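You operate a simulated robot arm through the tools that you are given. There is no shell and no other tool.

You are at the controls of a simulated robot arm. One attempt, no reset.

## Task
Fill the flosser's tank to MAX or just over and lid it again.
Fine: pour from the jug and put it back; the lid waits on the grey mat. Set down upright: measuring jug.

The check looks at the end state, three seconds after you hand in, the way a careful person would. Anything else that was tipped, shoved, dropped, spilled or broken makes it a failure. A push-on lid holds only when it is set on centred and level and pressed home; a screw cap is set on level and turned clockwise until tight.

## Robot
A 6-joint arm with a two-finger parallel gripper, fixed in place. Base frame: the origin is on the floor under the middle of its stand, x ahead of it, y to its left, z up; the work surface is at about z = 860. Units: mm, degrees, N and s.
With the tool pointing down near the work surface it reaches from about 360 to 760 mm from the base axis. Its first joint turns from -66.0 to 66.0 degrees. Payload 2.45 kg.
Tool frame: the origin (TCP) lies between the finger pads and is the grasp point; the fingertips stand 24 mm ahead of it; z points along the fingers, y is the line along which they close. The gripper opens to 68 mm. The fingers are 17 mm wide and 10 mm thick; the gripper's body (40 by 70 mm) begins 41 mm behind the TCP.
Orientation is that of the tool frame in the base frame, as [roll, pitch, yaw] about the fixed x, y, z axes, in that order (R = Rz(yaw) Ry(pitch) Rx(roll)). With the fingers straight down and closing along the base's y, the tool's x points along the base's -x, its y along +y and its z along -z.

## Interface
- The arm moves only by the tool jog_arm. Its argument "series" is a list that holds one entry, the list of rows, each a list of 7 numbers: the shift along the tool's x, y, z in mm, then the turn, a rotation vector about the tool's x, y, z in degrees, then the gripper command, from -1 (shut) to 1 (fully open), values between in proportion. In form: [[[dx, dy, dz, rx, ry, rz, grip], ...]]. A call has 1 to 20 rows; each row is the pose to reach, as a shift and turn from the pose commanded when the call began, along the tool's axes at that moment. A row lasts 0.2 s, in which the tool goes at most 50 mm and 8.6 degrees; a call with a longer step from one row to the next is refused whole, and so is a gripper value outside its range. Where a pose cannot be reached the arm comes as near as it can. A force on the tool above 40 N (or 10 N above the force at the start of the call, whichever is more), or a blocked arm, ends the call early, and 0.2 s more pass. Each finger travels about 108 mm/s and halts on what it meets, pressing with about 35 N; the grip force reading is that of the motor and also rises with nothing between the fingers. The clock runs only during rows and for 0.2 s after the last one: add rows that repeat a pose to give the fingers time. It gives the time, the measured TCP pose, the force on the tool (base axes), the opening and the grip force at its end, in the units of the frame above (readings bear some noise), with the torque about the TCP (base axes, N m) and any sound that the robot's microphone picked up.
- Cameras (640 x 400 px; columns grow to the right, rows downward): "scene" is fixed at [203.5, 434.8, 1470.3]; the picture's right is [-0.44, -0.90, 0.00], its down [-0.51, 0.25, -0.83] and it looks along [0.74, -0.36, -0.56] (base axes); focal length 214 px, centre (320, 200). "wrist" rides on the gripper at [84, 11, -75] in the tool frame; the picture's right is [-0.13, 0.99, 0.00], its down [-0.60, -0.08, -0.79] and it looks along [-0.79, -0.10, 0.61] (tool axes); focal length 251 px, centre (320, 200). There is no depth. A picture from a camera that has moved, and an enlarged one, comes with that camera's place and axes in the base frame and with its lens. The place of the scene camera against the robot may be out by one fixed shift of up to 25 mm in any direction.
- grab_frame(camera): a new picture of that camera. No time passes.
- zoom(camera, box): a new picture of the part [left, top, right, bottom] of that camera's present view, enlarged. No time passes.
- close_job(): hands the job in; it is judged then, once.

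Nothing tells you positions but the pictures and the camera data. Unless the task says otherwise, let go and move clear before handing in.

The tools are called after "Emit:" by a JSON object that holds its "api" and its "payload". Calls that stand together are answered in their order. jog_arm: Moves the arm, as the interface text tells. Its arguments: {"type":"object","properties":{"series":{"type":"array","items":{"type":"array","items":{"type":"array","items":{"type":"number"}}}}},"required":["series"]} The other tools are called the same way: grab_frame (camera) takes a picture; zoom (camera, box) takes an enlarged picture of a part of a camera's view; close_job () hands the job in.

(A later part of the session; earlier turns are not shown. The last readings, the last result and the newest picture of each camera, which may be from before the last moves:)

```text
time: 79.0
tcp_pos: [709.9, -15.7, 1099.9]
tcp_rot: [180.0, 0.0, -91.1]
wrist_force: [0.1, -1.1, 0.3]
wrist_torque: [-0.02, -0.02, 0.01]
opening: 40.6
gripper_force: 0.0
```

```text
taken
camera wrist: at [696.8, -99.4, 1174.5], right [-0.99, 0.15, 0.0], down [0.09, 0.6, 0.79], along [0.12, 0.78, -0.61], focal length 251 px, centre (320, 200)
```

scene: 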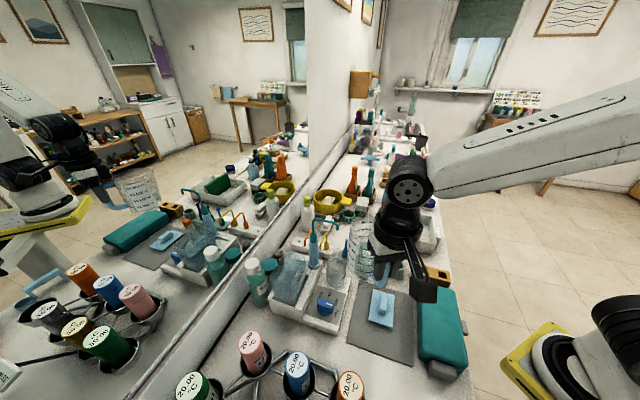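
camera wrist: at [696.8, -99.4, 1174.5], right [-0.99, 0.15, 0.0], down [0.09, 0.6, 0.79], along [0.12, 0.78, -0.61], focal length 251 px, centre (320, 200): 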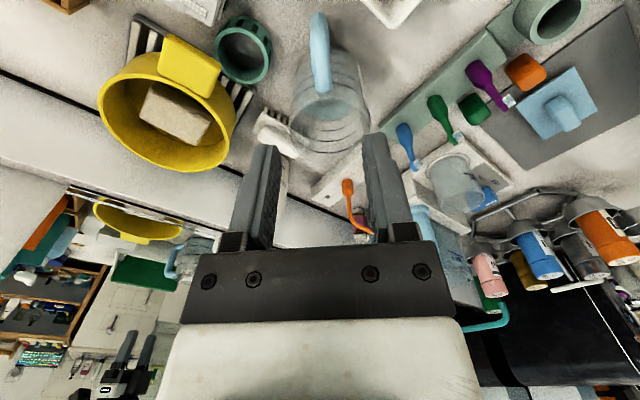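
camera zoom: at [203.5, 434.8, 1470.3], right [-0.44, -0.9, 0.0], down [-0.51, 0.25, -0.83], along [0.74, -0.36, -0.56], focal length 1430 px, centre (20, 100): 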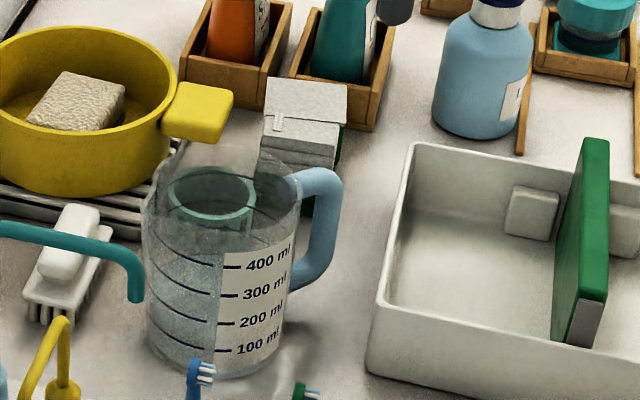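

The jug is back in place, upright. Now I'm going to the lid on the mat, turning back to yaw 135° and opening the fingers.

Emit:
{"api": "jog_arm", "payload": {"series": [[[-5, 10, 0, 0, 0, 4, 0.2], [-13, 27, 2, 0, 0, 12, 0.4], [-22, 45, 5, 0, 0, 20, 0.6], [-31, 63, 8, 0, 0, 28, 0.8], [-40, 81, 10, 0, 0, 36, 1], [-49, 99, 13, 0, 0, 44, 1], [-58, 117, 16, 0, 0, 52, 1], [-67, 135, 19, 0, 0, 60, 1], [-76, 153, 22, 0, 0, 68, 1], [-85, 171, 25, 0, 0, 76, 1], [-94, 189, 28, 0, 0, 84, 1], [-103, 207, 31, 0, 0, 92, 1], [-112, 226, 34, 0, 0, 100, 1], [-121, 245, 37, 0, 0, 108, 1], [-130, 264, 40, 0, 0, 116, 1], [-139, 282, 40, 0, 0, 124, 1], [-146, 296, 40, 0, 0, 131, 1], [-149.7, 302.9, 40, 0, 0, 134, 1], [-149.7, 302.9, 40, 0, 0, 134, 1]]]}}

Emit:
{"api": "grab_frame", "payload": {"camera": "wrist"}}

Emit:
{"api": "grab_frame", "payload": {"camera": "scene"}}

```text
time: 83.0
tcp_pos: [410.3, 142.1, 1057.3]
tcp_rot: [180.0, 0.1, 134.8]
wrist_force: [-0.3, 0.3, 0.3]
wrist_torque: [0.0, 0.01, 0.0]
opening: 67.9
gripper_force: 0.0
```

```text
taken
camera wrist: at [358.5, 207.9, 1132.9], right [0.79, 0.61, 0.0], down [0.37, -0.48, 0.79], along [0.48, -0.63, -0.61], focal length 251 px, centre (320, 200)
```

wrist: 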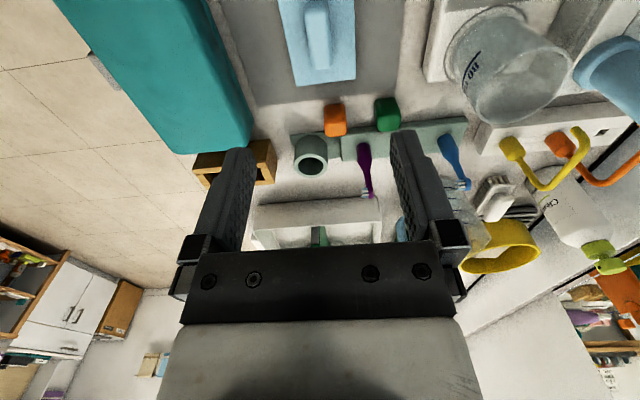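

```text
taken
```

scene: 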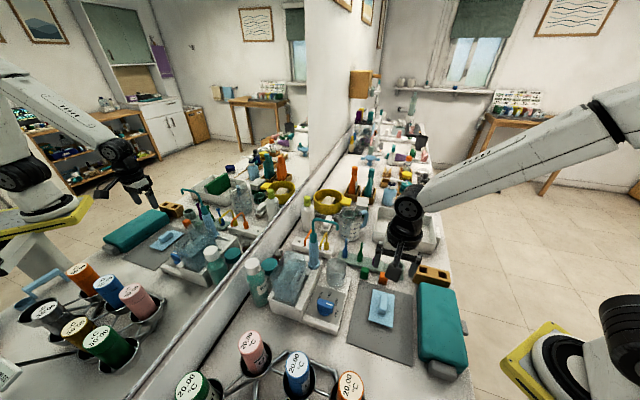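

The lid is where I left it. I'll descend over its knob, pausing just above to verify centring.

Emit:
{"api": "jog_arm", "payload": {"series": [[[-0.9, -0.5, 30, 0, 0, 0, 1], [-0.9, -0.5, 65, 0, 0, 0, 1], [-0.9, -0.5, 100, 0, 0, 0, 1], [-0.9, -0.5, 120, 0, 0, 0, 1], [-0.9, -0.5, 124, 0, 0, 0, 1], [-0.9, -0.5, 124, 0, 0, 0, 1]]]}}

Emit:
{"api": "zoom", "payload": {"camera": "wrist", "box": [200, 40, 440, 190]}}

Emit:
{"api": "zoom", "payload": {"camera": "scene", "box": [350, 270, 430, 330]}}

```text
time: 84.4
tcp_pos: [410.9, 141.0, 934.5]
tcp_rot: [-179.9, 0.0, 134.9]
wrist_force: [-0.5, 0.5, 0.9]
wrist_torque: [0.0, -0.03, 0.01]
opening: 68.1
gripper_force: 0.1
```

```text
2.67 times, centred on (320, 115) of wrist
camera zoom: at [359.4, 207.3, 1009.3], right [0.79, 0.61, 0.0], down [0.37, -0.48, 0.79], along [0.48, -0.63, -0.61], focal length 670 px, centre (320, 427)
```

zoom: 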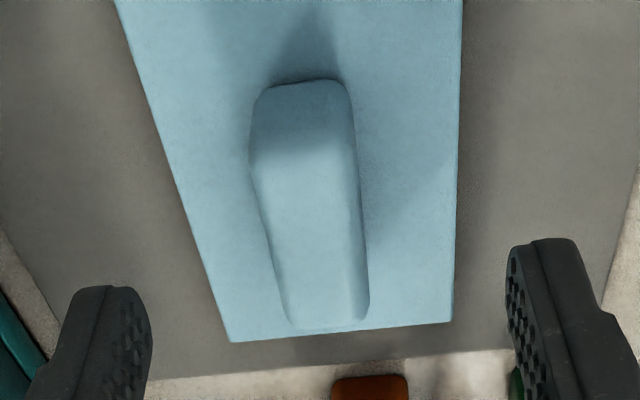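

```text
6.67 times, centred on (390, 300) of scene
camera zoom: at [203.5, 434.8, 1470.3], right [-0.44, -0.9, 0.0], down [-0.51, 0.25, -0.83], along [0.74, -0.36, -0.56], focal length 1430 px, centre (-147, -467)
```

zoom: 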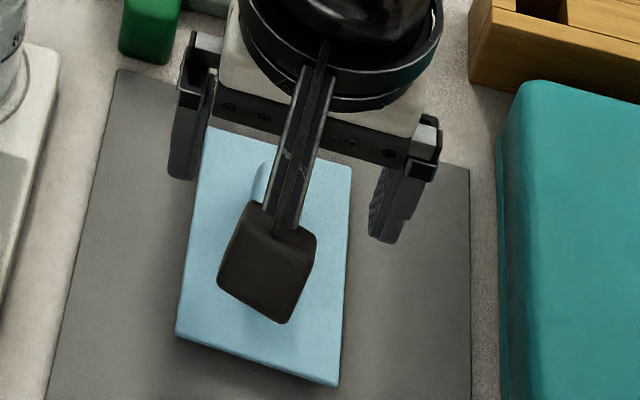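

It's well centred. I'm descending to the same grip height and closing on the knob.

Emit:
{"api": "jog_arm", "payload": {"series": [[[0, 0, 14, 0, 0, 0, 1], [0, 0, 26, 0, 0, 0, 1], [0, 0, 32, 0, 0, 0, 1], [0, 0, 32, 0, 0, 0, 1], [0, 0, 32, 0, 0, 0, 0], [0, 0, 32, 0, 0, 0, -1], [0, 0, 32, 0, 0, 0, -1], [0, 0, 32, 0, 0, 0, -1]]]}}

Emit:
{"api": "zoom", "payload": {"camera": "wrist", "box": [200, 40, 440, 190]}}

```text
time: 86.2
tcp_pos: [411.4, 139.9, 903.3]
tcp_rot: [180.0, 0.0, 134.8]
wrist_force: [-0.4, 0.0, -0.6]
wrist_torque: [0.01, 0.0, 0.01]
opening: 19.0
gripper_force: 35.0
```

```text
2.67 times, centred on (320, 115) of wrist
camera zoom: at [358.9, 207.0, 977.6], right [0.79, 0.61, 0.0], down [0.37, -0.48, 0.79], along [0.48, -0.63, -0.61], focal length 670 px, centre (320, 427)
```

zoom: 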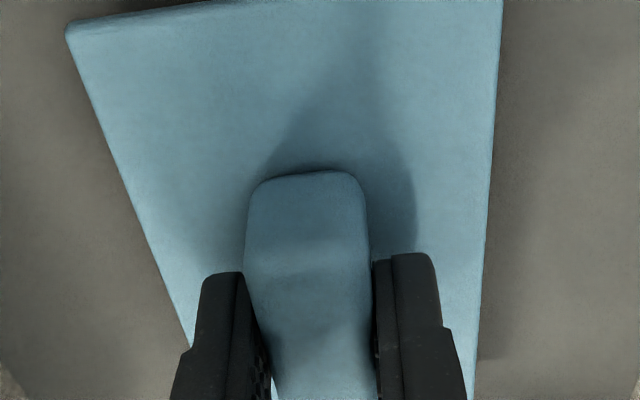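

The grip matches the original closely (19.0 mm). I'll lift the lid and carry it back above the tank, high enough to clear the wand tube.

Emit:
{"api": "jog_arm", "payload": {"series": [[[0, 0, -4, 0, 0, 0, -1], [0, 0, -15, 0, 0, 0, -1], [0, 0, -40, 0, 0, 0, -1], [0, 0, -80, 0, 0, 0, -1], [0, 0, -120, 0, 0, 0, -1], [0, 0, -160, 0, 0, 0, -1], [0, 0, -200, 0, 0, 0, -1], [3, 12, -235, 0, 0, 0, -1], [9, 38, -262, 0, 0, 0, -1], [18, 75, -268, 0, 0, 0, -1], [28, 117, -268, 0, 0, 0, -1], [38, 159, -268, 0, 0, -0.1, -1], [47, 196, -268, 0, 0, -0.2, -1], [54, 226, -268, 0, 0, -0.2, -1], [58.5, 244, -268, 0, 0, -0.2, -1], [60, 250.5, -268, 0, 0, -0.2, -1], [60, 250.5, -268, 0, 0, -0.2, -1]]]}}

Emit:
{"api": "grab_frame", "payload": {"camera": "wrist"}}

Emit:
{"api": "grab_frame", "payload": {"camera": "scene"}}

Emit:
{"api": "zoom", "payload": {"camera": "scene", "box": [240, 210, 350, 310]}}

```text
time: 89.8
tcp_pos: [545.7, 360.5, 1169.6]
tcp_rot: [180.0, 0.0, 135.1]
wrist_force: [0.5, 0.8, -1.2]
wrist_torque: [0.02, 0.03, -0.02]
opening: 19.0
gripper_force: 34.9
```

```text
taken
camera wrist: at [494.6, 426.5, 1245.1], right [0.79, 0.61, 0.0], down [0.37, -0.48, 0.79], along [0.48, -0.63, -0.61], focal length 251 px, centre (320, 200)
```

wrist: 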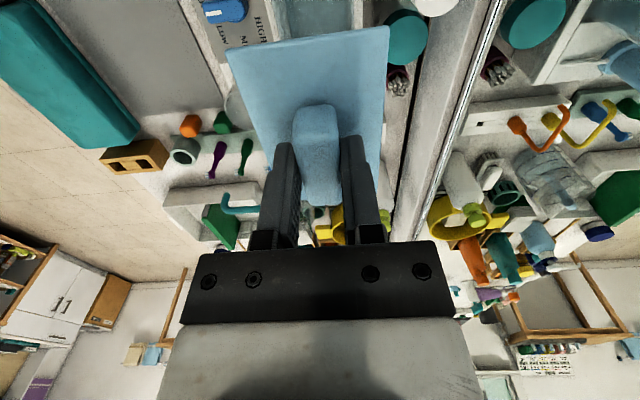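

```text
taken
```

scene: 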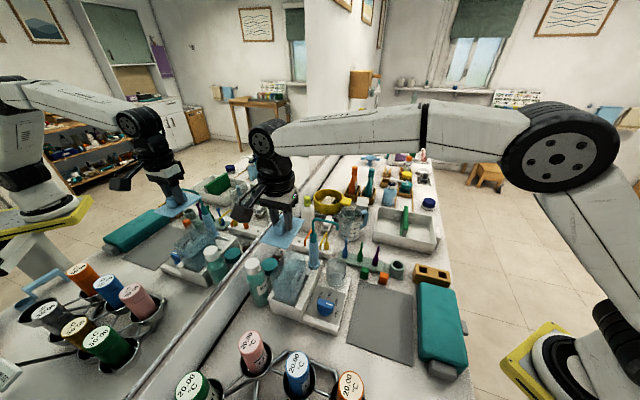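

```text
4.00 times, centred on (295, 260) of scene
camera zoom: at [203.5, 434.8, 1470.3], right [-0.44, -0.9, 0.0], down [-0.51, 0.25, -0.83], along [0.74, -0.36, -0.56], focal length 858 px, centre (420, -40)
```

zoom: 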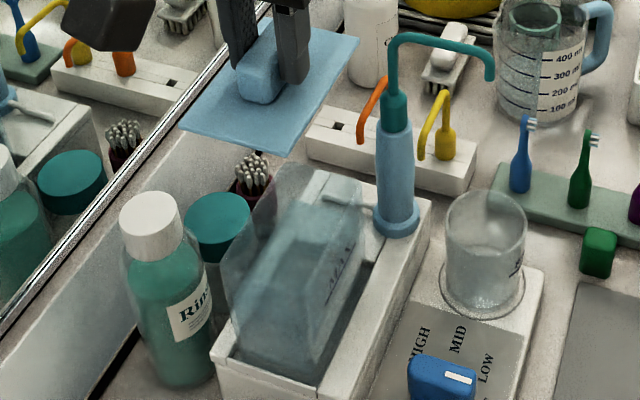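

The lid is back over the tank and level. I'll lower to about 20 mm above the seat and fine-check the position against the original grasp pose.

Emit:
{"api": "jog_arm", "payload": {"series": [[[0, 0, 15, 0, 0, 0, -1], [0, 0, 40, 0, 0, 0, -1], [0, 0, 65, 0, 0, 0, -1], [0, 0, 85, 0, 0, 0, -1], [0, 0, 95, 0, 0, 0, -1], [0, 0, 95, 0, 0, 0, -1], [0, 0, 95, 0, 0, 0, -1]]]}}

Emit:
{"api": "grab_frame", "payload": {"camera": "wrist"}}

Emit:
{"api": "zoom", "payload": {"camera": "wrist", "box": [200, 0, 440, 150]}}

Emit:
{"api": "zoom", "payload": {"camera": "scene", "box": [260, 225, 340, 295]}}

```text
time: 91.4
tcp_pos: [546.6, 359.6, 1076.5]
tcp_rot: [-180.0, -0.1, 135.1]
wrist_force: [-0.1, -0.5, -0.2]
wrist_torque: [-0.02, 0.01, -0.01]
opening: 18.7
gripper_force: 35.0
```

```text
taken
camera wrist: at [494.8, 426.0, 1150.5], right [0.79, 0.61, 0.0], down [0.37, -0.48, 0.79], along [0.48, -0.63, -0.61], focal length 251 px, centre (320, 200)
```

wrist: 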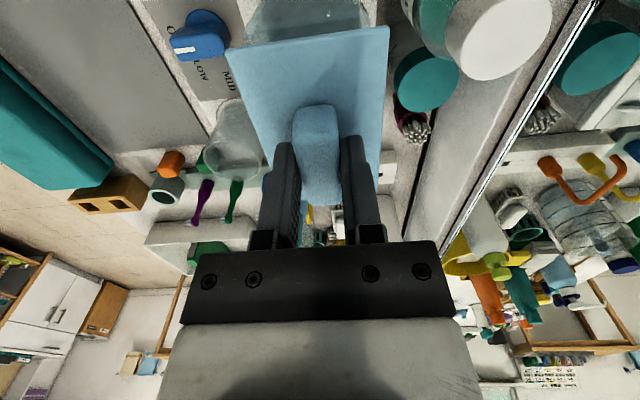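

```text
2.67 times, centred on (320, 75) of wrist
camera zoom: at [494.8, 426.0, 1150.5], right [0.79, 0.61, 0.0], down [0.37, -0.48, 0.79], along [0.48, -0.63, -0.61], focal length 670 px, centre (320, 533)
```

zoom: 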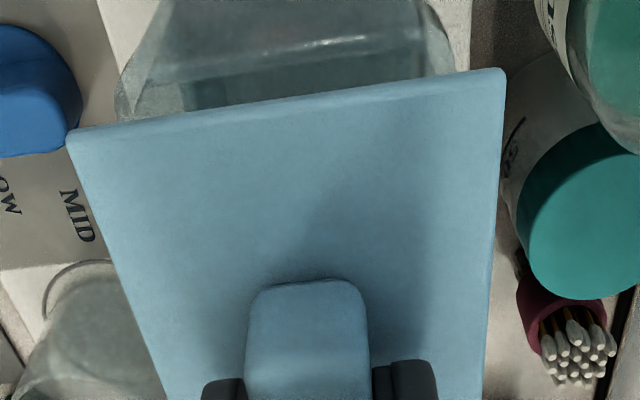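

```text
5.71 times, centred on (300, 260) of scene
camera zoom: at [203.5, 434.8, 1470.3], right [-0.44, -0.9, 0.0], down [-0.51, 0.25, -0.83], along [0.74, -0.36, -0.56], focal length 1226 px, centre (434, -143)
```

zoom: 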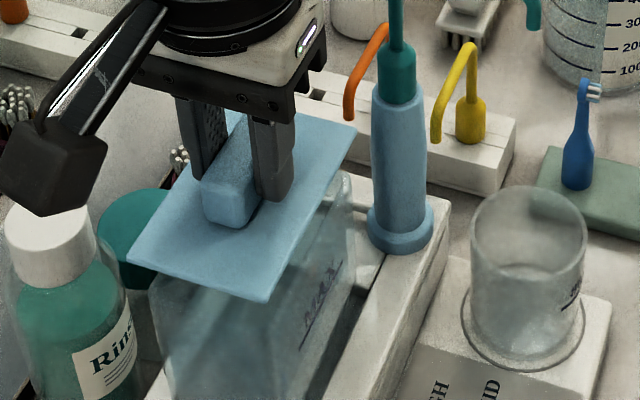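

The lid is centred over the rim to within about 1–2 mm. I'll apply a small correction of 1.3 mm and lower to just above the seat.

Emit:
{"api": "jog_arm", "payload": {"series": [[[1.0, -0.5, 4, 0, 0, 0, -1], [1.3, -0.6, 9, 0, 0, 0, -1], [1.3, -0.6, 13, 0, 0, 0, -1], [1.3, -0.6, 13, 0, 0, 0, -1], [1.3, -0.6, 13, 0, 0, 0, -1]]]}}

Emit:
{"api": "zoom", "payload": {"camera": "wrist", "box": [200, 0, 440, 150]}}

Emit:
{"api": "zoom", "payload": {"camera": "scene", "box": [260, 225, 340, 295]}}

```text
time: 92.6
tcp_pos: [544.0, 359.2, 1062.1]
tcp_rot: [-179.9, -0.1, 135.2]
wrist_force: [0.0, 0.0, -0.1]
wrist_torque: [0.03, 0.03, 0.03]
opening: 19.3
gripper_force: 34.5
```

```text
2.67 times, centred on (320, 75) of wrist
camera zoom: at [493.2, 426.5, 1137.3], right [0.79, 0.61, 0.0], down [0.37, -0.48, 0.79], along [0.48, -0.63, -0.61], focal length 670 px, centre (320, 533)
```

zoom: 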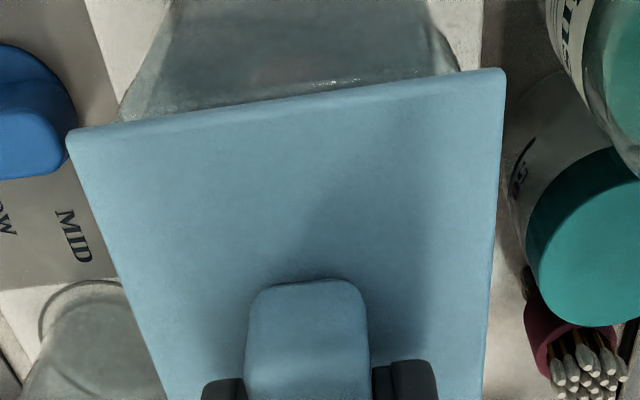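

```text
5.71 times, centred on (300, 260) of scene
camera zoom: at [203.5, 434.8, 1470.3], right [-0.44, -0.9, 0.0], down [-0.51, 0.25, -0.83], along [0.74, -0.36, -0.56], focal length 1226 px, centre (434, -143)
```

zoom: 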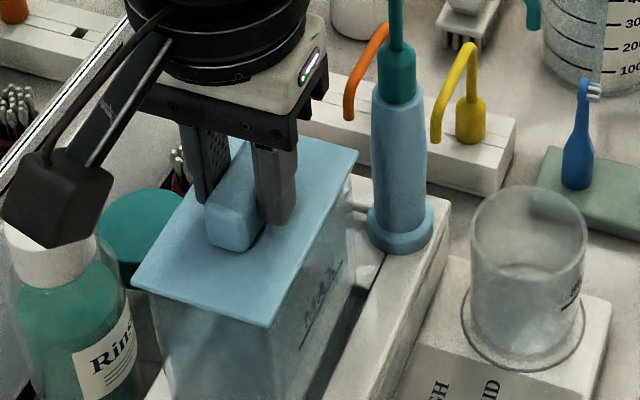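

Position now matches the original grasp pose within 0.5 mm. I'm pressing the lid down in small steps and reading the force.

Emit:
{"api": "jog_arm", "payload": {"series": [[[0, 0, 2, 0, 0, 0, -1], [0, 0, 4, 0, 0, 0, -1], [0, 0, 6, 0, 0, 0, -1], [0, 0, 6, 0, 0, 0, -1]]]}}

Emit:
{"api": "zoom", "payload": {"camera": "wrist", "box": [200, 0, 440, 150]}}

Emit:
{"api": "zoom", "payload": {"camera": "scene", "box": [260, 235, 340, 305]}}

```text
time: 93.6
tcp_pos: [544.9, 359.8, 1056.2]
tcp_rot: [-180.0, 0.1, 135.1]
wrist_force: [-0.9, 0.7, -0.4]
wrist_torque: [0.01, 0.01, 0.01]
opening: 19.1
gripper_force: 35.2
```

```text
2.67 times, centred on (320, 75) of wrist
camera zoom: at [492.9, 426.7, 1131.2], right [0.79, 0.61, 0.0], down [0.37, -0.48, 0.79], along [0.48, -0.63, -0.61], focal length 670 px, centre (320, 533)
```

zoom: 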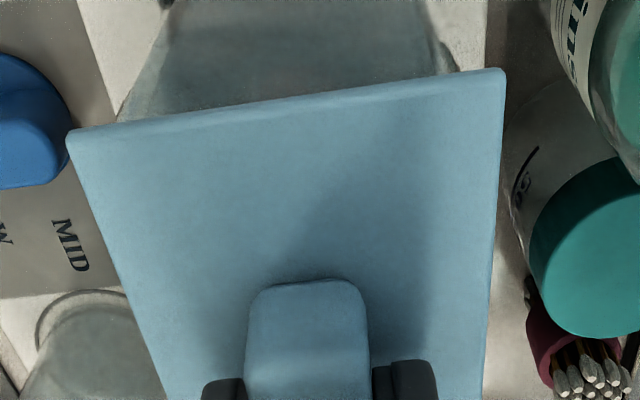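

```text
5.71 times, centred on (300, 270) of scene
camera zoom: at [203.5, 434.8, 1470.3], right [-0.44, -0.9, 0.0], down [-0.51, 0.25, -0.83], along [0.74, -0.36, -0.56], focal length 1226 px, centre (434, -200)
```

zoom: 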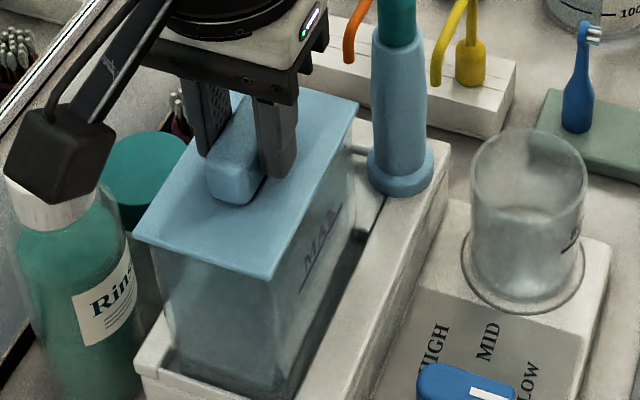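

There's no contact yet, so I'll continue pressing in 1 mm steps.

Emit:
{"api": "jog_arm", "payload": {"series": [[[0, 0, 1, 0, 0, 0, -1], [0, 0, 2, 0, 0, 0, -1], [0, 0, 3, 0, 0, 0, -1], [0, 0, 3, 0, 0, 0, -1]]]}}

```text
time: 94.6
tcp_pos: [543.7, 359.1, 1053.6]
tcp_rot: [-179.9, -0.1, 135.1]
wrist_force: [-1.4, 0.0, 0.5]
wrist_torque: [-0.01, -0.04, 0.01]
opening: 18.8
gripper_force: 34.9
```

Emit:
{"api": "jog_arm", "payload": {"series": [[[0, 0, 1, 0, 0, 0, -1], [0, 0, 2, 0, 0, 0, -1], [0, 0, 2, 0, 0, 0, -1]]]}}

Emit:
{"api": "zoom", "payload": {"camera": "wrist", "box": [200, 0, 440, 150]}}

Emit:
{"api": "zoom", "payload": {"camera": "scene", "box": [260, 235, 340, 305]}}

```text
time: 95.4
tcp_pos: [544.7, 360.7, 1052.0]
tcp_rot: [179.8, 0.0, 135.0]
wrist_force: [-3.7, -4.1, 22.2]
wrist_torque: [-0.13, 0.21, -0.02]
opening: 18.9
gripper_force: 34.6
```

```text
2.67 times, centred on (320, 75) of wrist
camera zoom: at [493.0, 426.5, 1128.2], right [0.79, 0.61, 0.0], down [0.37, -0.48, 0.79], along [0.49, -0.63, -0.61], focal length 670 px, centre (320, 533)
```

zoom: 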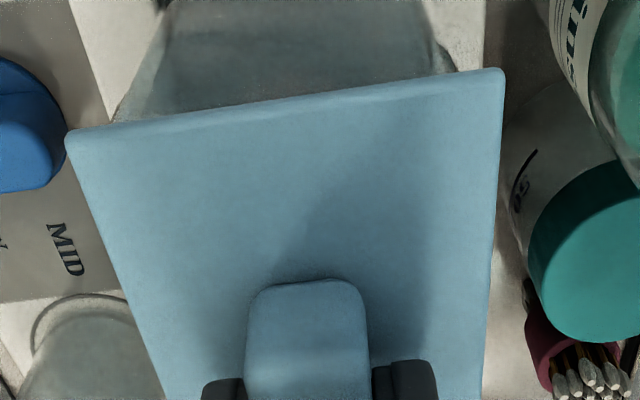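

```text
5.71 times, centred on (300, 270) of scene
camera zoom: at [203.0, 434.4, 1470.5], right [-0.44, -0.9, 0.0], down [-0.51, 0.25, -0.83], along [0.74, -0.36, -0.56], focal length 1226 px, centre (434, -200)
```

zoom: 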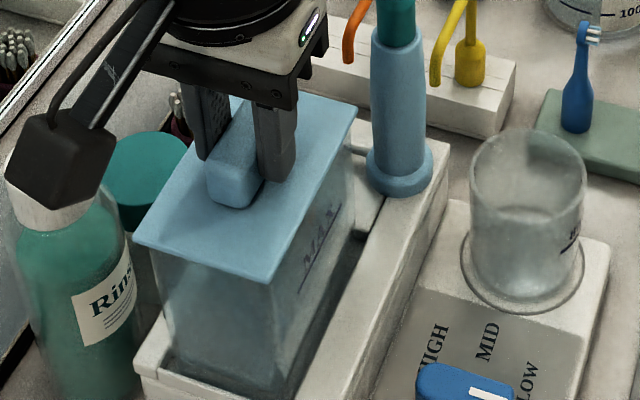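

Firm contact at 22 N, at the original seated height. I'll press slightly harder to push it fully home.

Emit:
{"api": "jog_arm", "payload": {"series": [[[0, 0, 0.6, 0, 0, 0, -1], [0, 0, 1.1, 0, 0, 0, -1], [0, 0, 1.1, 0, 0, 0, -1]]]}}

Emit:
{"api": "zoom", "payload": {"camera": "scene", "box": [270, 245, 330, 295]}}

```text
time: 96.2
tcp_pos: [546.0, 360.3, 1053.5]
tcp_rot: [179.7, -0.1, 135.0]
wrist_force: [-1.8, -1.6, 28.1]
wrist_torque: [-0.14, 0.13, -0.01]
opening: 18.8
gripper_force: 34.9
```

```text
8.00 times, centred on (300, 270) of scene
camera zoom: at [202.9, 434.4, 1470.5], right [-0.44, -0.9, 0.0], down [-0.51, 0.25, -0.83], along [0.74, -0.36, -0.56], focal length 1716 px, centre (480, -360)
```

zoom: 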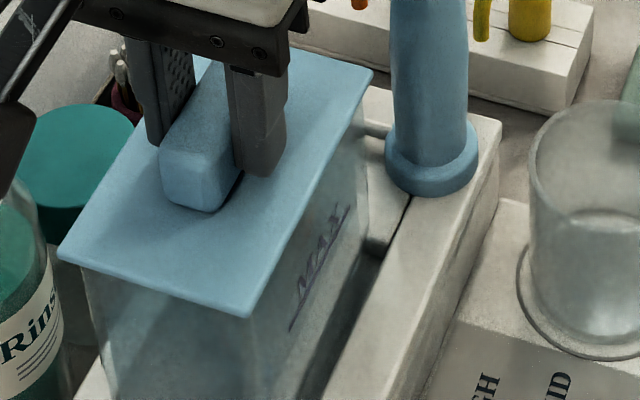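

Emit:
{"api": "jog_arm", "payload": {"series": [[[0, 0, 0.5, 0, 0, 0, -1], [0, 0, 0.9, 0, 0, 0, -1], [0, 0, 0.9, 0, 0, 0, -1]]]}}

Emit:
{"api": "zoom", "payload": {"camera": "wrist", "box": [200, 0, 440, 150]}}

```text
time: 97.0
tcp_pos: [544.9, 360.5, 1051.7]
tcp_rot: [179.7, 0.0, 135.1]
wrist_force: [-1.6, -1.5, 28.4]
wrist_torque: [-0.16, 0.06, -0.01]
opening: 19.0
gripper_force: 35.0
```

```text
2.67 times, centred on (320, 75) of wrist
camera zoom: at [493.0, 426.5, 1127.0], right [0.79, 0.61, 0.01], down [0.37, -0.49, 0.79], along [0.49, -0.63, -0.61], focal length 670 px, centre (320, 533)
```

zoom: 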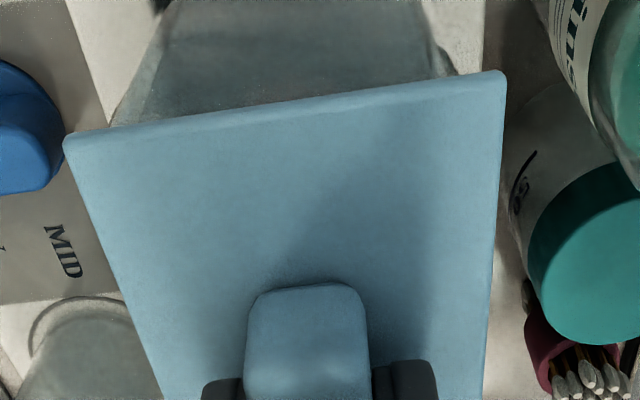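

The pads have started to slip slightly at 28 N, so the lid isn't going any lower. I'll release, rise, and inspect the seat.

Emit:
{"api": "jog_arm", "payload": {"series": [[[0, 0, -2.5, 0, 0, 0, -1], [0, 0, -2.5, 0, 0, 0, 0], [0, 0, -2.5, 0, 0, 0, 1], [0, 0, -2.5, 0, 0, 0, 1], [0, 0, -10, 0, 0, 0, 1], [0, 0, -30, 0, 0, 0, 1], [0, 0, -60, 0, 0, 0, 1], [0, 0, -60, 0, 0, 0, 1]]]}}

Emit:
{"api": "zoom", "payload": {"camera": "wrist", "box": [200, 0, 440, 180]}}

Emit:
{"api": "zoom", "payload": {"camera": "scene", "box": [270, 245, 330, 295]}}

Emit:
{"api": "zoom", "payload": {"camera": "scene", "box": [230, 240, 390, 340]}}

```text
time: 98.8
tcp_pos: [544.3, 359.8, 1110.4]
tcp_rot: [180.0, 0.1, 135.1]
wrist_force: [0.8, -0.3, 0.0]
wrist_torque: [0.04, -0.03, 0.0]
opening: 68.2
gripper_force: 0.0
```

```text
2.22 times, centred on (320, 90) of wrist
camera zoom: at [492.7, 426.7, 1184.6], right [0.79, 0.61, 0.0], down [0.37, -0.48, 0.79], along [0.48, -0.63, -0.61], focal length 559 px, centre (320, 444)
```

zoom: 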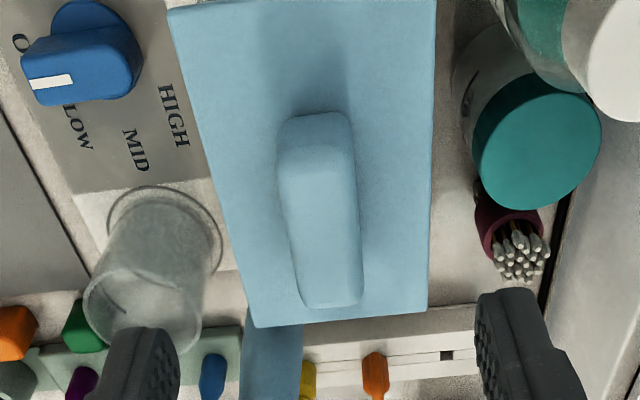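

```text
8.00 times, centred on (300, 270) of scene
camera zoom: at [203.5, 434.8, 1470.3], right [-0.44, -0.9, 0.0], down [-0.51, 0.25, -0.83], along [0.74, -0.36, -0.56], focal length 1716 px, centre (480, -360)
```

zoom: 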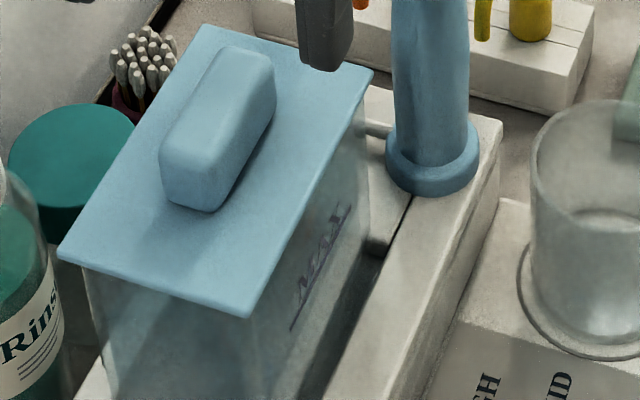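

```text
4.00 times, centred on (310, 290) of scene
camera zoom: at [203.5, 434.8, 1470.3], right [-0.44, -0.9, 0.0], down [-0.51, 0.25, -0.83], along [0.74, -0.36, -0.56], focal length 858 px, centre (360, -160)
```

zoom: 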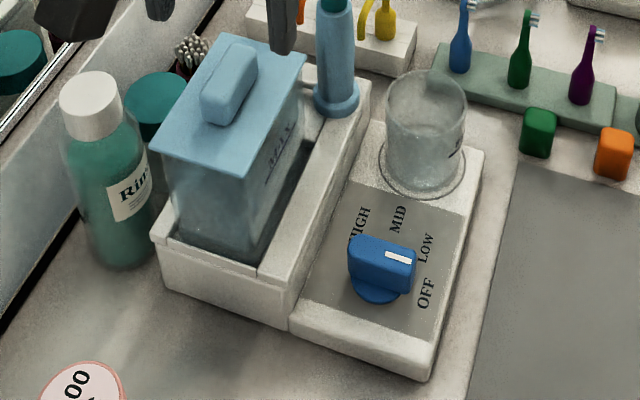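

The lid's corners match their original image positions. To be sure it's home, I'll close the fingers and press once on the centre of the knob from above.

Emit:
{"api": "jog_arm", "payload": {"series": [[[0, 0, 0, 0, 0, 0, 0], [0, 0, 0, 0, 0, 0, -1], [0, 0, 0, 0, 0, 0, -1], [0, 0, 0, 0, 0, 0, -1], [0, 0, 12, 0, 0, 0, -1], [0, 0, 24, 0, 0, 0, -1], [0, 0, 29, 0, 0, 0, -1], [0, 0, 29, 0, 0, 0, -1]]]}}

Emit:
{"api": "zoom", "payload": {"camera": "wrist", "box": [200, 60, 440, 240]}}

Emit:
{"api": "zoom", "payload": {"camera": "scene", "box": [260, 225, 340, 295]}}

```text
time: 100.6
tcp_pos: [546.0, 359.7, 1080.7]
tcp_rot: [179.9, 0.0, 135.1]
wrist_force: [-0.3, 0.7, -0.6]
wrist_torque: [0.0, 0.01, -0.02]
opening: 0.2
gripper_force: 23.0
```

```text
2.22 times, centred on (320, 150) of wrist
camera zoom: at [493.1, 426.8, 1154.6], right [0.79, 0.61, 0.0], down [0.37, -0.48, 0.79], along [0.48, -0.63, -0.61], focal length 559 px, centre (320, 311)
```

zoom: 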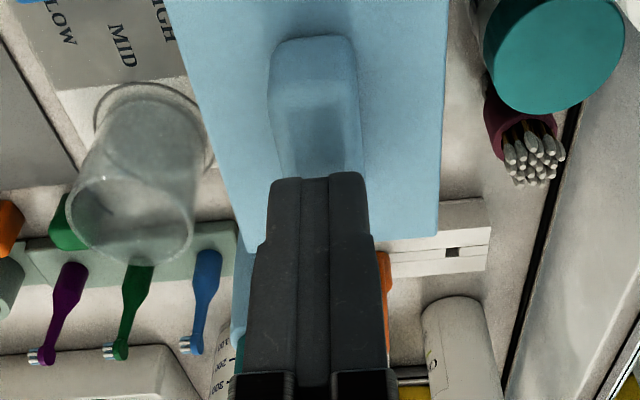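

```text
5.71 times, centred on (300, 260) of scene
camera zoom: at [203.5, 434.8, 1470.3], right [-0.44, -0.9, 0.0], down [-0.51, 0.25, -0.83], along [0.74, -0.36, -0.56], focal length 1226 px, centre (434, -143)
```

zoom: 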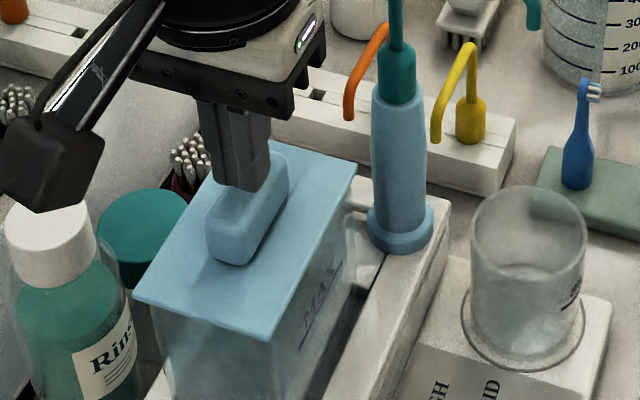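

The closed fingertips are over the knob. I'm pressing down gently in small steps.

Emit:
{"api": "jog_arm", "payload": {"series": [[[0, 0, 2, 0, 0, 0, -1], [0, 0, 4, 0, 0, 0, -1], [0, 0, 5.5, 0, 0, 0, -1], [0, 0, 7, 0, 0, 0, -1], [0, 0, 7, 0, 0, 0, -1]]]}}

```text
time: 101.8
tcp_pos: [544.8, 359.5, 1074.7]
tcp_rot: [179.9, -0.1, 135.2]
wrist_force: [-1.2, -1.3, 7.0]
wrist_torque: [0.0, 0.05, 0.02]
opening: 0.0
gripper_force: 23.5
```

Emit:
{"api": "jog_arm", "payload": {"series": [[[0, 0, 0.8, 0, 0, 0, -1], [0, 0, 1.6, 0, 0, 0, -1], [0, 0, 1.6, 0, 0, 0, -1]]]}}

```text
time: 102.6
tcp_pos: [544.0, 359.8, 1074.8]
tcp_rot: [179.7, -0.1, 135.1]
wrist_force: [-2.0, -1.6, 23.4]
wrist_torque: [-0.01, 0.08, 0.0]
opening: 0.0
gripper_force: 23.3
```

Emit:
{"api": "jog_arm", "payload": {"series": [[[0, 0, 0.7, 0, 0, 0, -1], [0, 0, 1.3, 0, 0, 0, -1], [0, 0, 1.3, 0, 0, 0, -1]]]}}

Emit:
{"api": "zoom", "payload": {"camera": "scene", "box": [260, 225, 340, 295]}}

```text
time: 103.4
tcp_pos: [544.7, 360.4, 1074.1]
tcp_rot: [179.6, 0.0, 135.1]
wrist_force: [-1.9, -0.8, 29.7]
wrist_torque: [-0.02, 0.03, 0.01]
opening: 0.0
gripper_force: 23.5
```

```text
5.71 times, centred on (300, 260) of scene
camera zoom: at [202.9, 434.4, 1470.5], right [-0.44, -0.9, 0.0], down [-0.51, 0.25, -0.83], along [0.74, -0.36, -0.56], focal length 1226 px, centre (434, -143)
```

zoom: 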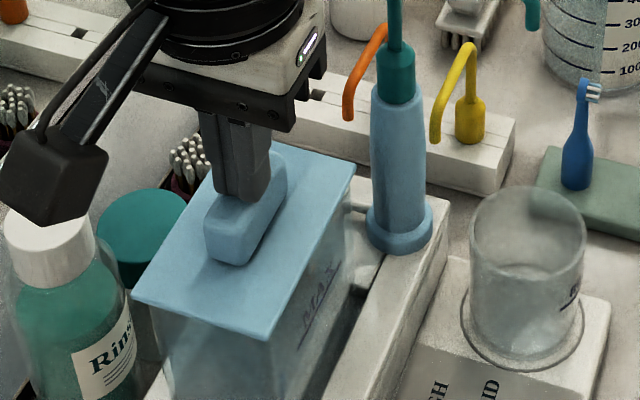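

Pressed at about 30 N on centre with no further travel, so the lid is home. I'm lifting straight off and backing away to inspect.

Emit:
{"api": "jog_arm", "payload": {"series": [[[0, 0, -3, 0, 0, 0, -1], [0, 0, -12, 0, 0, 0, -1], [0, 0, -40, 0, 0, 0, -1], [0, 0, -80, 0, 0, 0, -1], [0, 0, -110, 0, 0, 0, -1], [20, -30, -115, 0, 0, 0, -1], [35, -70, -115, 0, 0, 0, -1], [45, -110, -115, 0, 0, 0, -1], [50, -150, -115, 0, 0, 0, -1], [50, -185, -115, 0, 0, 0, -1], [50, -200, -115, 0, 0, 0, -1]]]}}

Emit:
{"api": "grab_frame", "payload": {"camera": "scene"}}

Emit:
{"api": "grab_frame", "payload": {"camera": "wrist"}}

Emit:
{"api": "zoom", "payload": {"camera": "scene", "box": [230, 240, 390, 340]}}

Emit:
{"api": "zoom", "payload": {"camera": "scene", "box": [230, 180, 390, 280]}}

```text
time: 105.8
tcp_pos: [367.4, 255.0, 1184.3]
tcp_rot: [-180.0, 0.0, 135.1]
wrist_force: [0.2, 1.0, -0.4]
wrist_torque: [0.02, -0.03, 0.02]
opening: 0.0
gripper_force: 23.8
```

```text
taken
```

scene: 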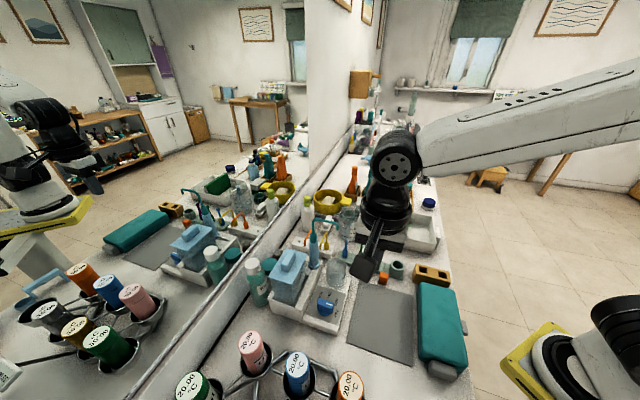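

```text
taken
camera wrist: at [315.3, 320.5, 1259.2], right [0.79, 0.61, 0.0], down [0.37, -0.48, 0.79], along [0.48, -0.63, -0.61], focal length 251 px, centre (320, 200)
```

wrist: 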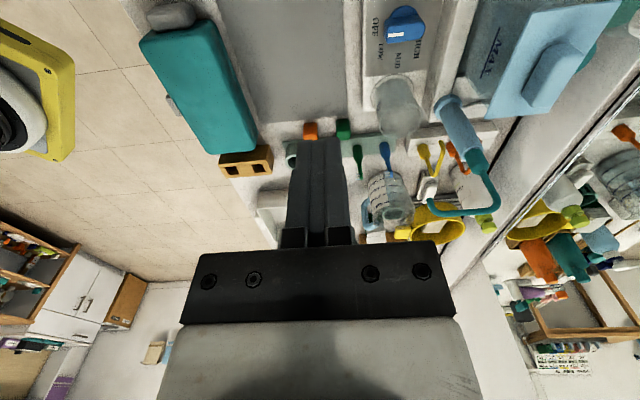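

```text
4.00 times, centred on (310, 290) of scene
camera zoom: at [203.5, 434.8, 1470.3], right [-0.44, -0.9, 0.0], down [-0.51, 0.25, -0.83], along [0.74, -0.36, -0.56], focal length 858 px, centre (360, -160)
```

zoom: 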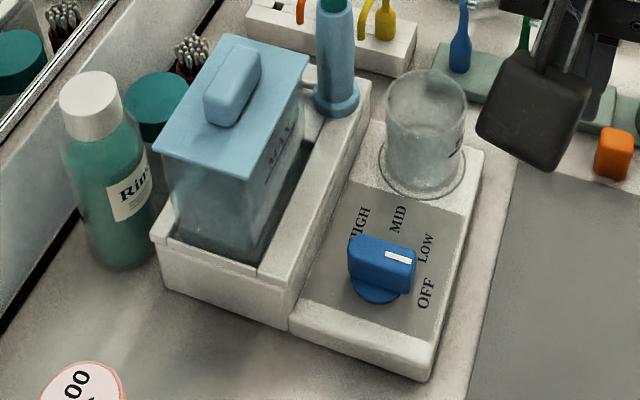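

```text
4.00 times, centred on (310, 230) of scene
camera zoom: at [203.5, 434.8, 1470.3], right [-0.44, -0.9, 0.0], down [-0.51, 0.25, -0.83], along [0.74, -0.36, -0.56], focal length 858 px, centre (360, 80)
```

zoom: 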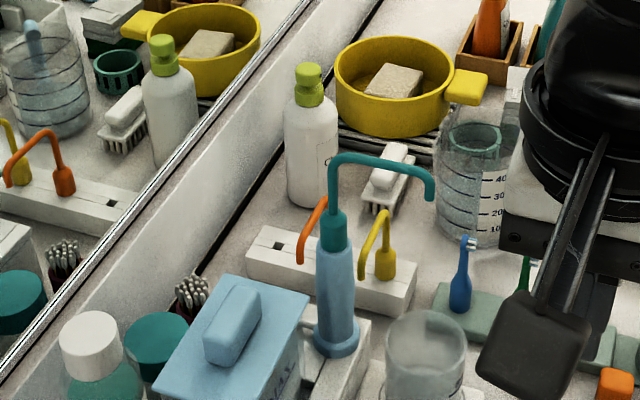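

The lid sits where it originally was. I'll inspect its edges for level and seat, and recheck the water level against MAX.

Emit:
{"api": "zoom", "payload": {"camera": "wrist", "box": [440, 0, 640, 125]}}

Emit:
{"api": "zoom", "payload": {"camera": "scene", "box": [262, 245, 318, 290]}}

Emit:
{"api": "zoom", "payload": {"camera": "scene", "box": [280, 262, 312, 302]}}

```text
3.20 times, centred on (540, 62) of wrist
camera zoom: at [315.3, 320.5, 1259.2], right [0.79, 0.61, 0.0], down [0.37, -0.48, 0.79], along [0.48, -0.63, -0.61], focal length 805 px, centre (-384, 640)
```

zoom: 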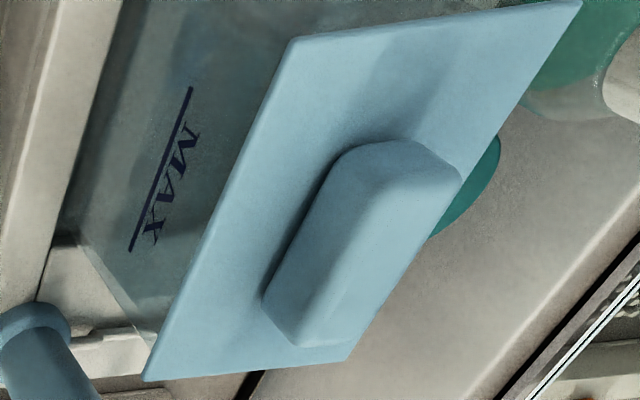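

```text
8.89 times, centred on (290, 268) of scene
camera zoom: at [203.5, 434.8, 1470.3], right [-0.44, -0.9, 0.0], down [-0.51, 0.25, -0.83], along [0.74, -0.36, -0.56], focal length 1906 px, centre (587, -400)
```

zoom: 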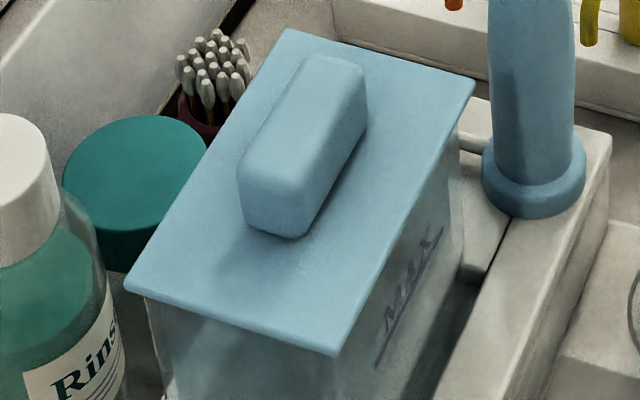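

```text
10.00 times, centred on (296, 282) of scene
camera zoom: at [203.5, 434.8, 1470.3], right [-0.44, -0.9, 0.0], down [-0.51, 0.25, -0.83], along [0.74, -0.36, -0.56], focal length 2145 px, centre (560, -620)
```

zoom: 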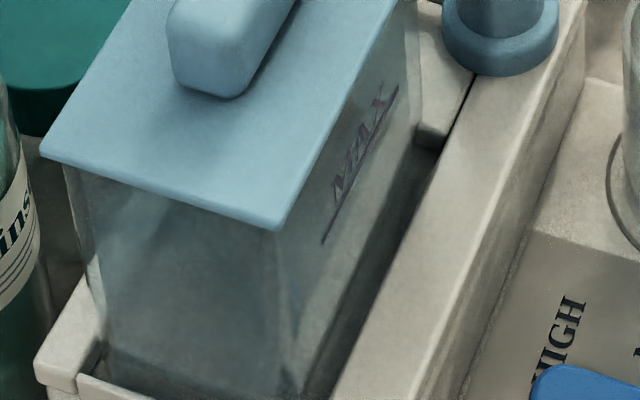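

Everything looks right. With the arm free, I'll take one more accurate reading by bringing the wrist camera nearly level with the waterline on the MAX side, starting with a turn of the tool at a safe height.

Emit:
{"api": "jog_arm", "payload": {"series": [[[2, 4, 5, 0, 0, -6, -1], [4, 9, 12, 0, 0, -14, -1], [6, 14, 20, 0, 0, -22, -1], [8, 19, 28, 0, 0, -30, -1], [10, 24, 36, 0, 0, -38, -1], [11, 29, 44, 0, 0, -46, -1], [13, 34, 52, 0, 0, -54, -1], [14, 38, 60, 0, 0, -62, -1], [16, 42, 68, 0, 0, -70, -1], [17, 46, 74, 0, 0, -78, -1], [18, 49, 78, 0, 0, -86, -1], [18.5, 50.5, 80, 0, 0, -90, -1]]]}}

Emit:
{"api": "grab_frame", "payload": {"camera": "wrist"}}

Emit:
{"api": "grab_frame", "payload": {"camera": "scene"}}

```text
time: 108.4
tcp_pos: [391.8, 302.9, 1105.2]
tcp_rot: [179.9, 0.0, -134.8]
wrist_force: [0.0, 0.2, 0.4]
wrist_torque: [-0.03, -0.03, -0.02]
opening: 0.0
gripper_force: 23.4
```

```text
taken
camera wrist: at [323.8, 249.8, 1180.0], right [-0.61, 0.79, 0.0], down [0.48, 0.37, 0.79], along [0.63, 0.49, -0.61], focal length 251 px, centre (320, 200)
```

wrist: 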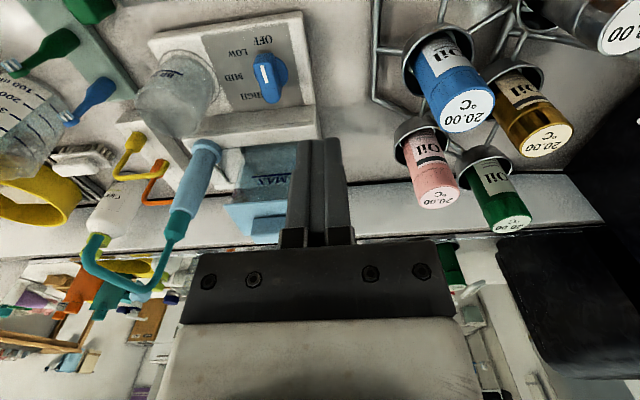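

```text
taken
```

scene: 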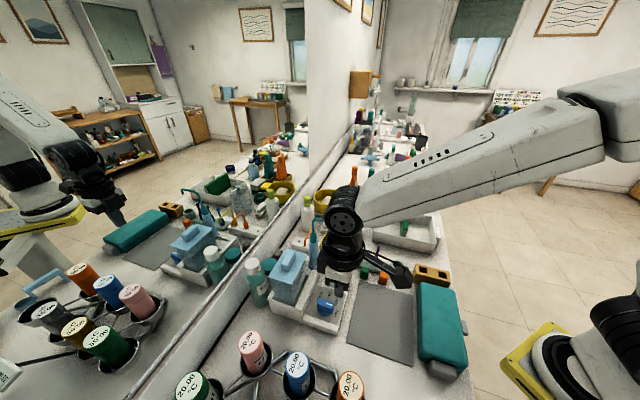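

Emit:
{"api": "jog_arm", "payload": {"series": [[[-1, 0, 10, 0, -4, 0, -1], [-3, 0, 22, 0, -8, 0, -1], [-4, 0, 34, 0, -12, 0, -1], [-5, 0, 46, 0, -16, 0, -1], [-7, 0, 58, 0, -20, 0, -1], [-8, 0, 70, 0, -24, 0, -1], [-10, 0, 82, 0, -28, 0, -1], [-11, 0, 93, 0, -32, 0, -1], [-12, 0, 103, 0, -35, 0, -1], [-13.4, 0, 110.4, 0, -38, 0, -1], [-13.4, 0, 110.4, 0, -38, 0, -1]]]}}

Emit:
{"api": "grab_frame", "payload": {"camera": "wrist"}}

Emit:
{"api": "zoom", "payload": {"camera": "wrist", "box": [160, 120, 320, 260]}}

```text
time: 110.8
tcp_pos: [398.6, 312.0, 993.4]
tcp_rot: [180.0, 38.0, -134.9]
wrist_force: [0.9, 0.5, 0.4]
wrist_torque: [0.03, 0.02, 0.03]
opening: 0.1
gripper_force: 23.7
out of reach, approached as far as the arm can: row 8
```

```text
taken
camera wrist: at [312.6, 239.4, 1002.1], right [-0.63, 0.77, 0.08], down [0.05, -0.06, 1.0], along [0.78, 0.63, 0.0], focal length 251 px, centre (320, 200)
```

wrist: 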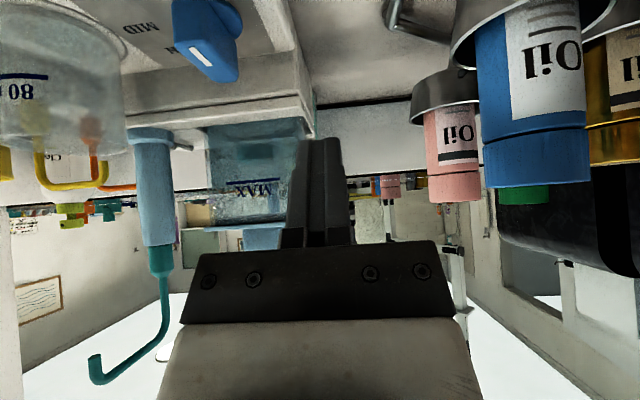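

```text
2.86 times, centred on (240, 190) of wrist
camera zoom: at [312.6, 239.4, 1002.1], right [-0.63, 0.77, 0.08], down [0.05, -0.06, 1.0], along [0.78, 0.63, 0.0], focal length 718 px, centre (549, 229)
```

zoom: 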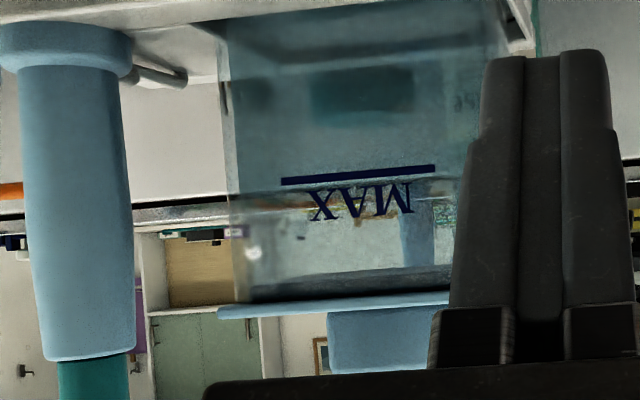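

This is a nearly edge-on view. I'll zoom in on the MAX line and waterline.

Emit:
{"api": "zoom", "payload": {"camera": "wrist", "box": [205, 155, 275, 205]}}

Emit:
{"api": "zoom", "payload": {"camera": "wrist", "box": [205, 165, 245, 195]}}

Emit:
{"api": "zoom", "payload": {"camera": "wrist", "box": [190, 190, 290, 250]}}

```text
8.00 times, centred on (240, 180) of wrist
camera zoom: at [312.6, 239.4, 1002.1], right [-0.63, 0.77, 0.08], down [0.05, -0.06, 1.0], along [0.78, 0.63, 0.0], focal length 2012 px, centre (960, 360)
```

zoom: 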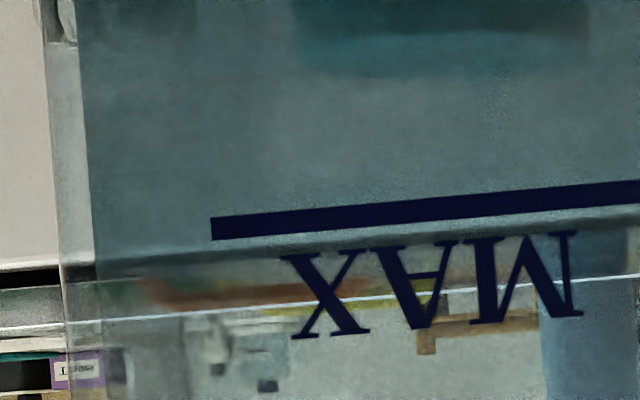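

```text
13.33 times, centred on (225, 180) of wrist
camera zoom: at [312.6, 239.4, 1002.1], right [-0.63, 0.77, 0.08], down [0.05, -0.06, 1.0], along [0.78, 0.63, 0.0], focal length 3352 px, centre (1587, 467)
```

zoom: 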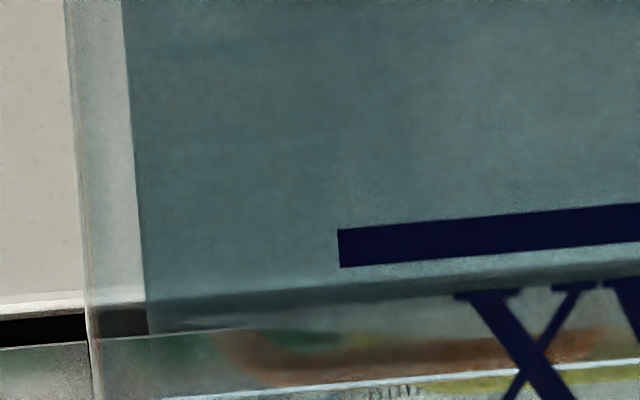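

```text
6.40 times, centred on (240, 220) of wrist
camera zoom: at [312.6, 239.4, 1002.1], right [-0.63, 0.77, 0.08], down [0.05, -0.06, 1.0], along [0.78, 0.63, 0.0], focal length 1609 px, centre (832, 72)
```

zoom: 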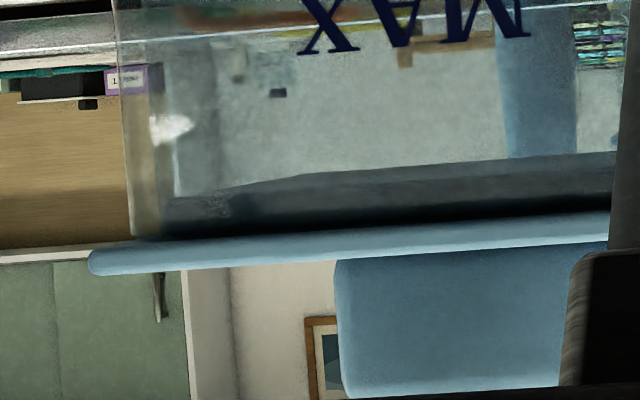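

Emit:
{"api": "zoom", "payload": {"camera": "wrist", "box": [212, 176, 236, 194]}}

Emit:
{"api": "zoom", "payload": {"camera": "wrist", "box": [250, 172, 280, 192]}}

```text
16.00 times, centred on (224, 185) of wrist
camera zoom: at [312.6, 239.4, 1002.1], right [-0.63, 0.77, 0.08], down [0.05, -0.06, 1.0], along [0.78, 0.63, 0.0], focal length 4023 px, centre (1856, 440)
```

zoom: 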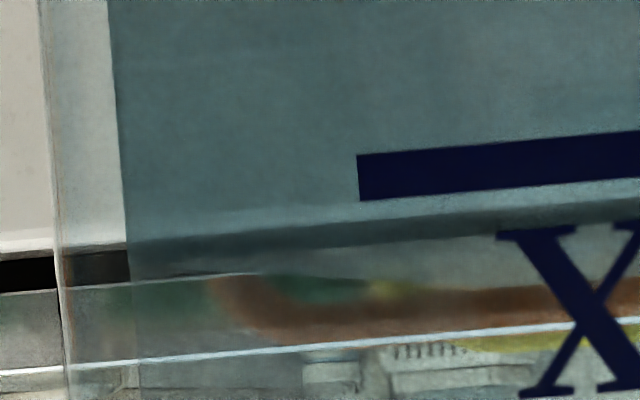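

```text
16.00 times, centred on (265, 182) of wrist
camera zoom: at [312.6, 239.4, 1002.1], right [-0.63, 0.77, 0.08], down [0.05, -0.06, 1.0], along [0.78, 0.63, 0.0], focal length 4023 px, centre (1200, 488)
```

zoom: 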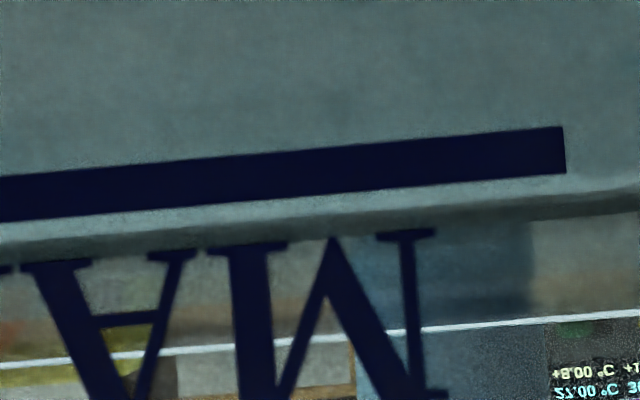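

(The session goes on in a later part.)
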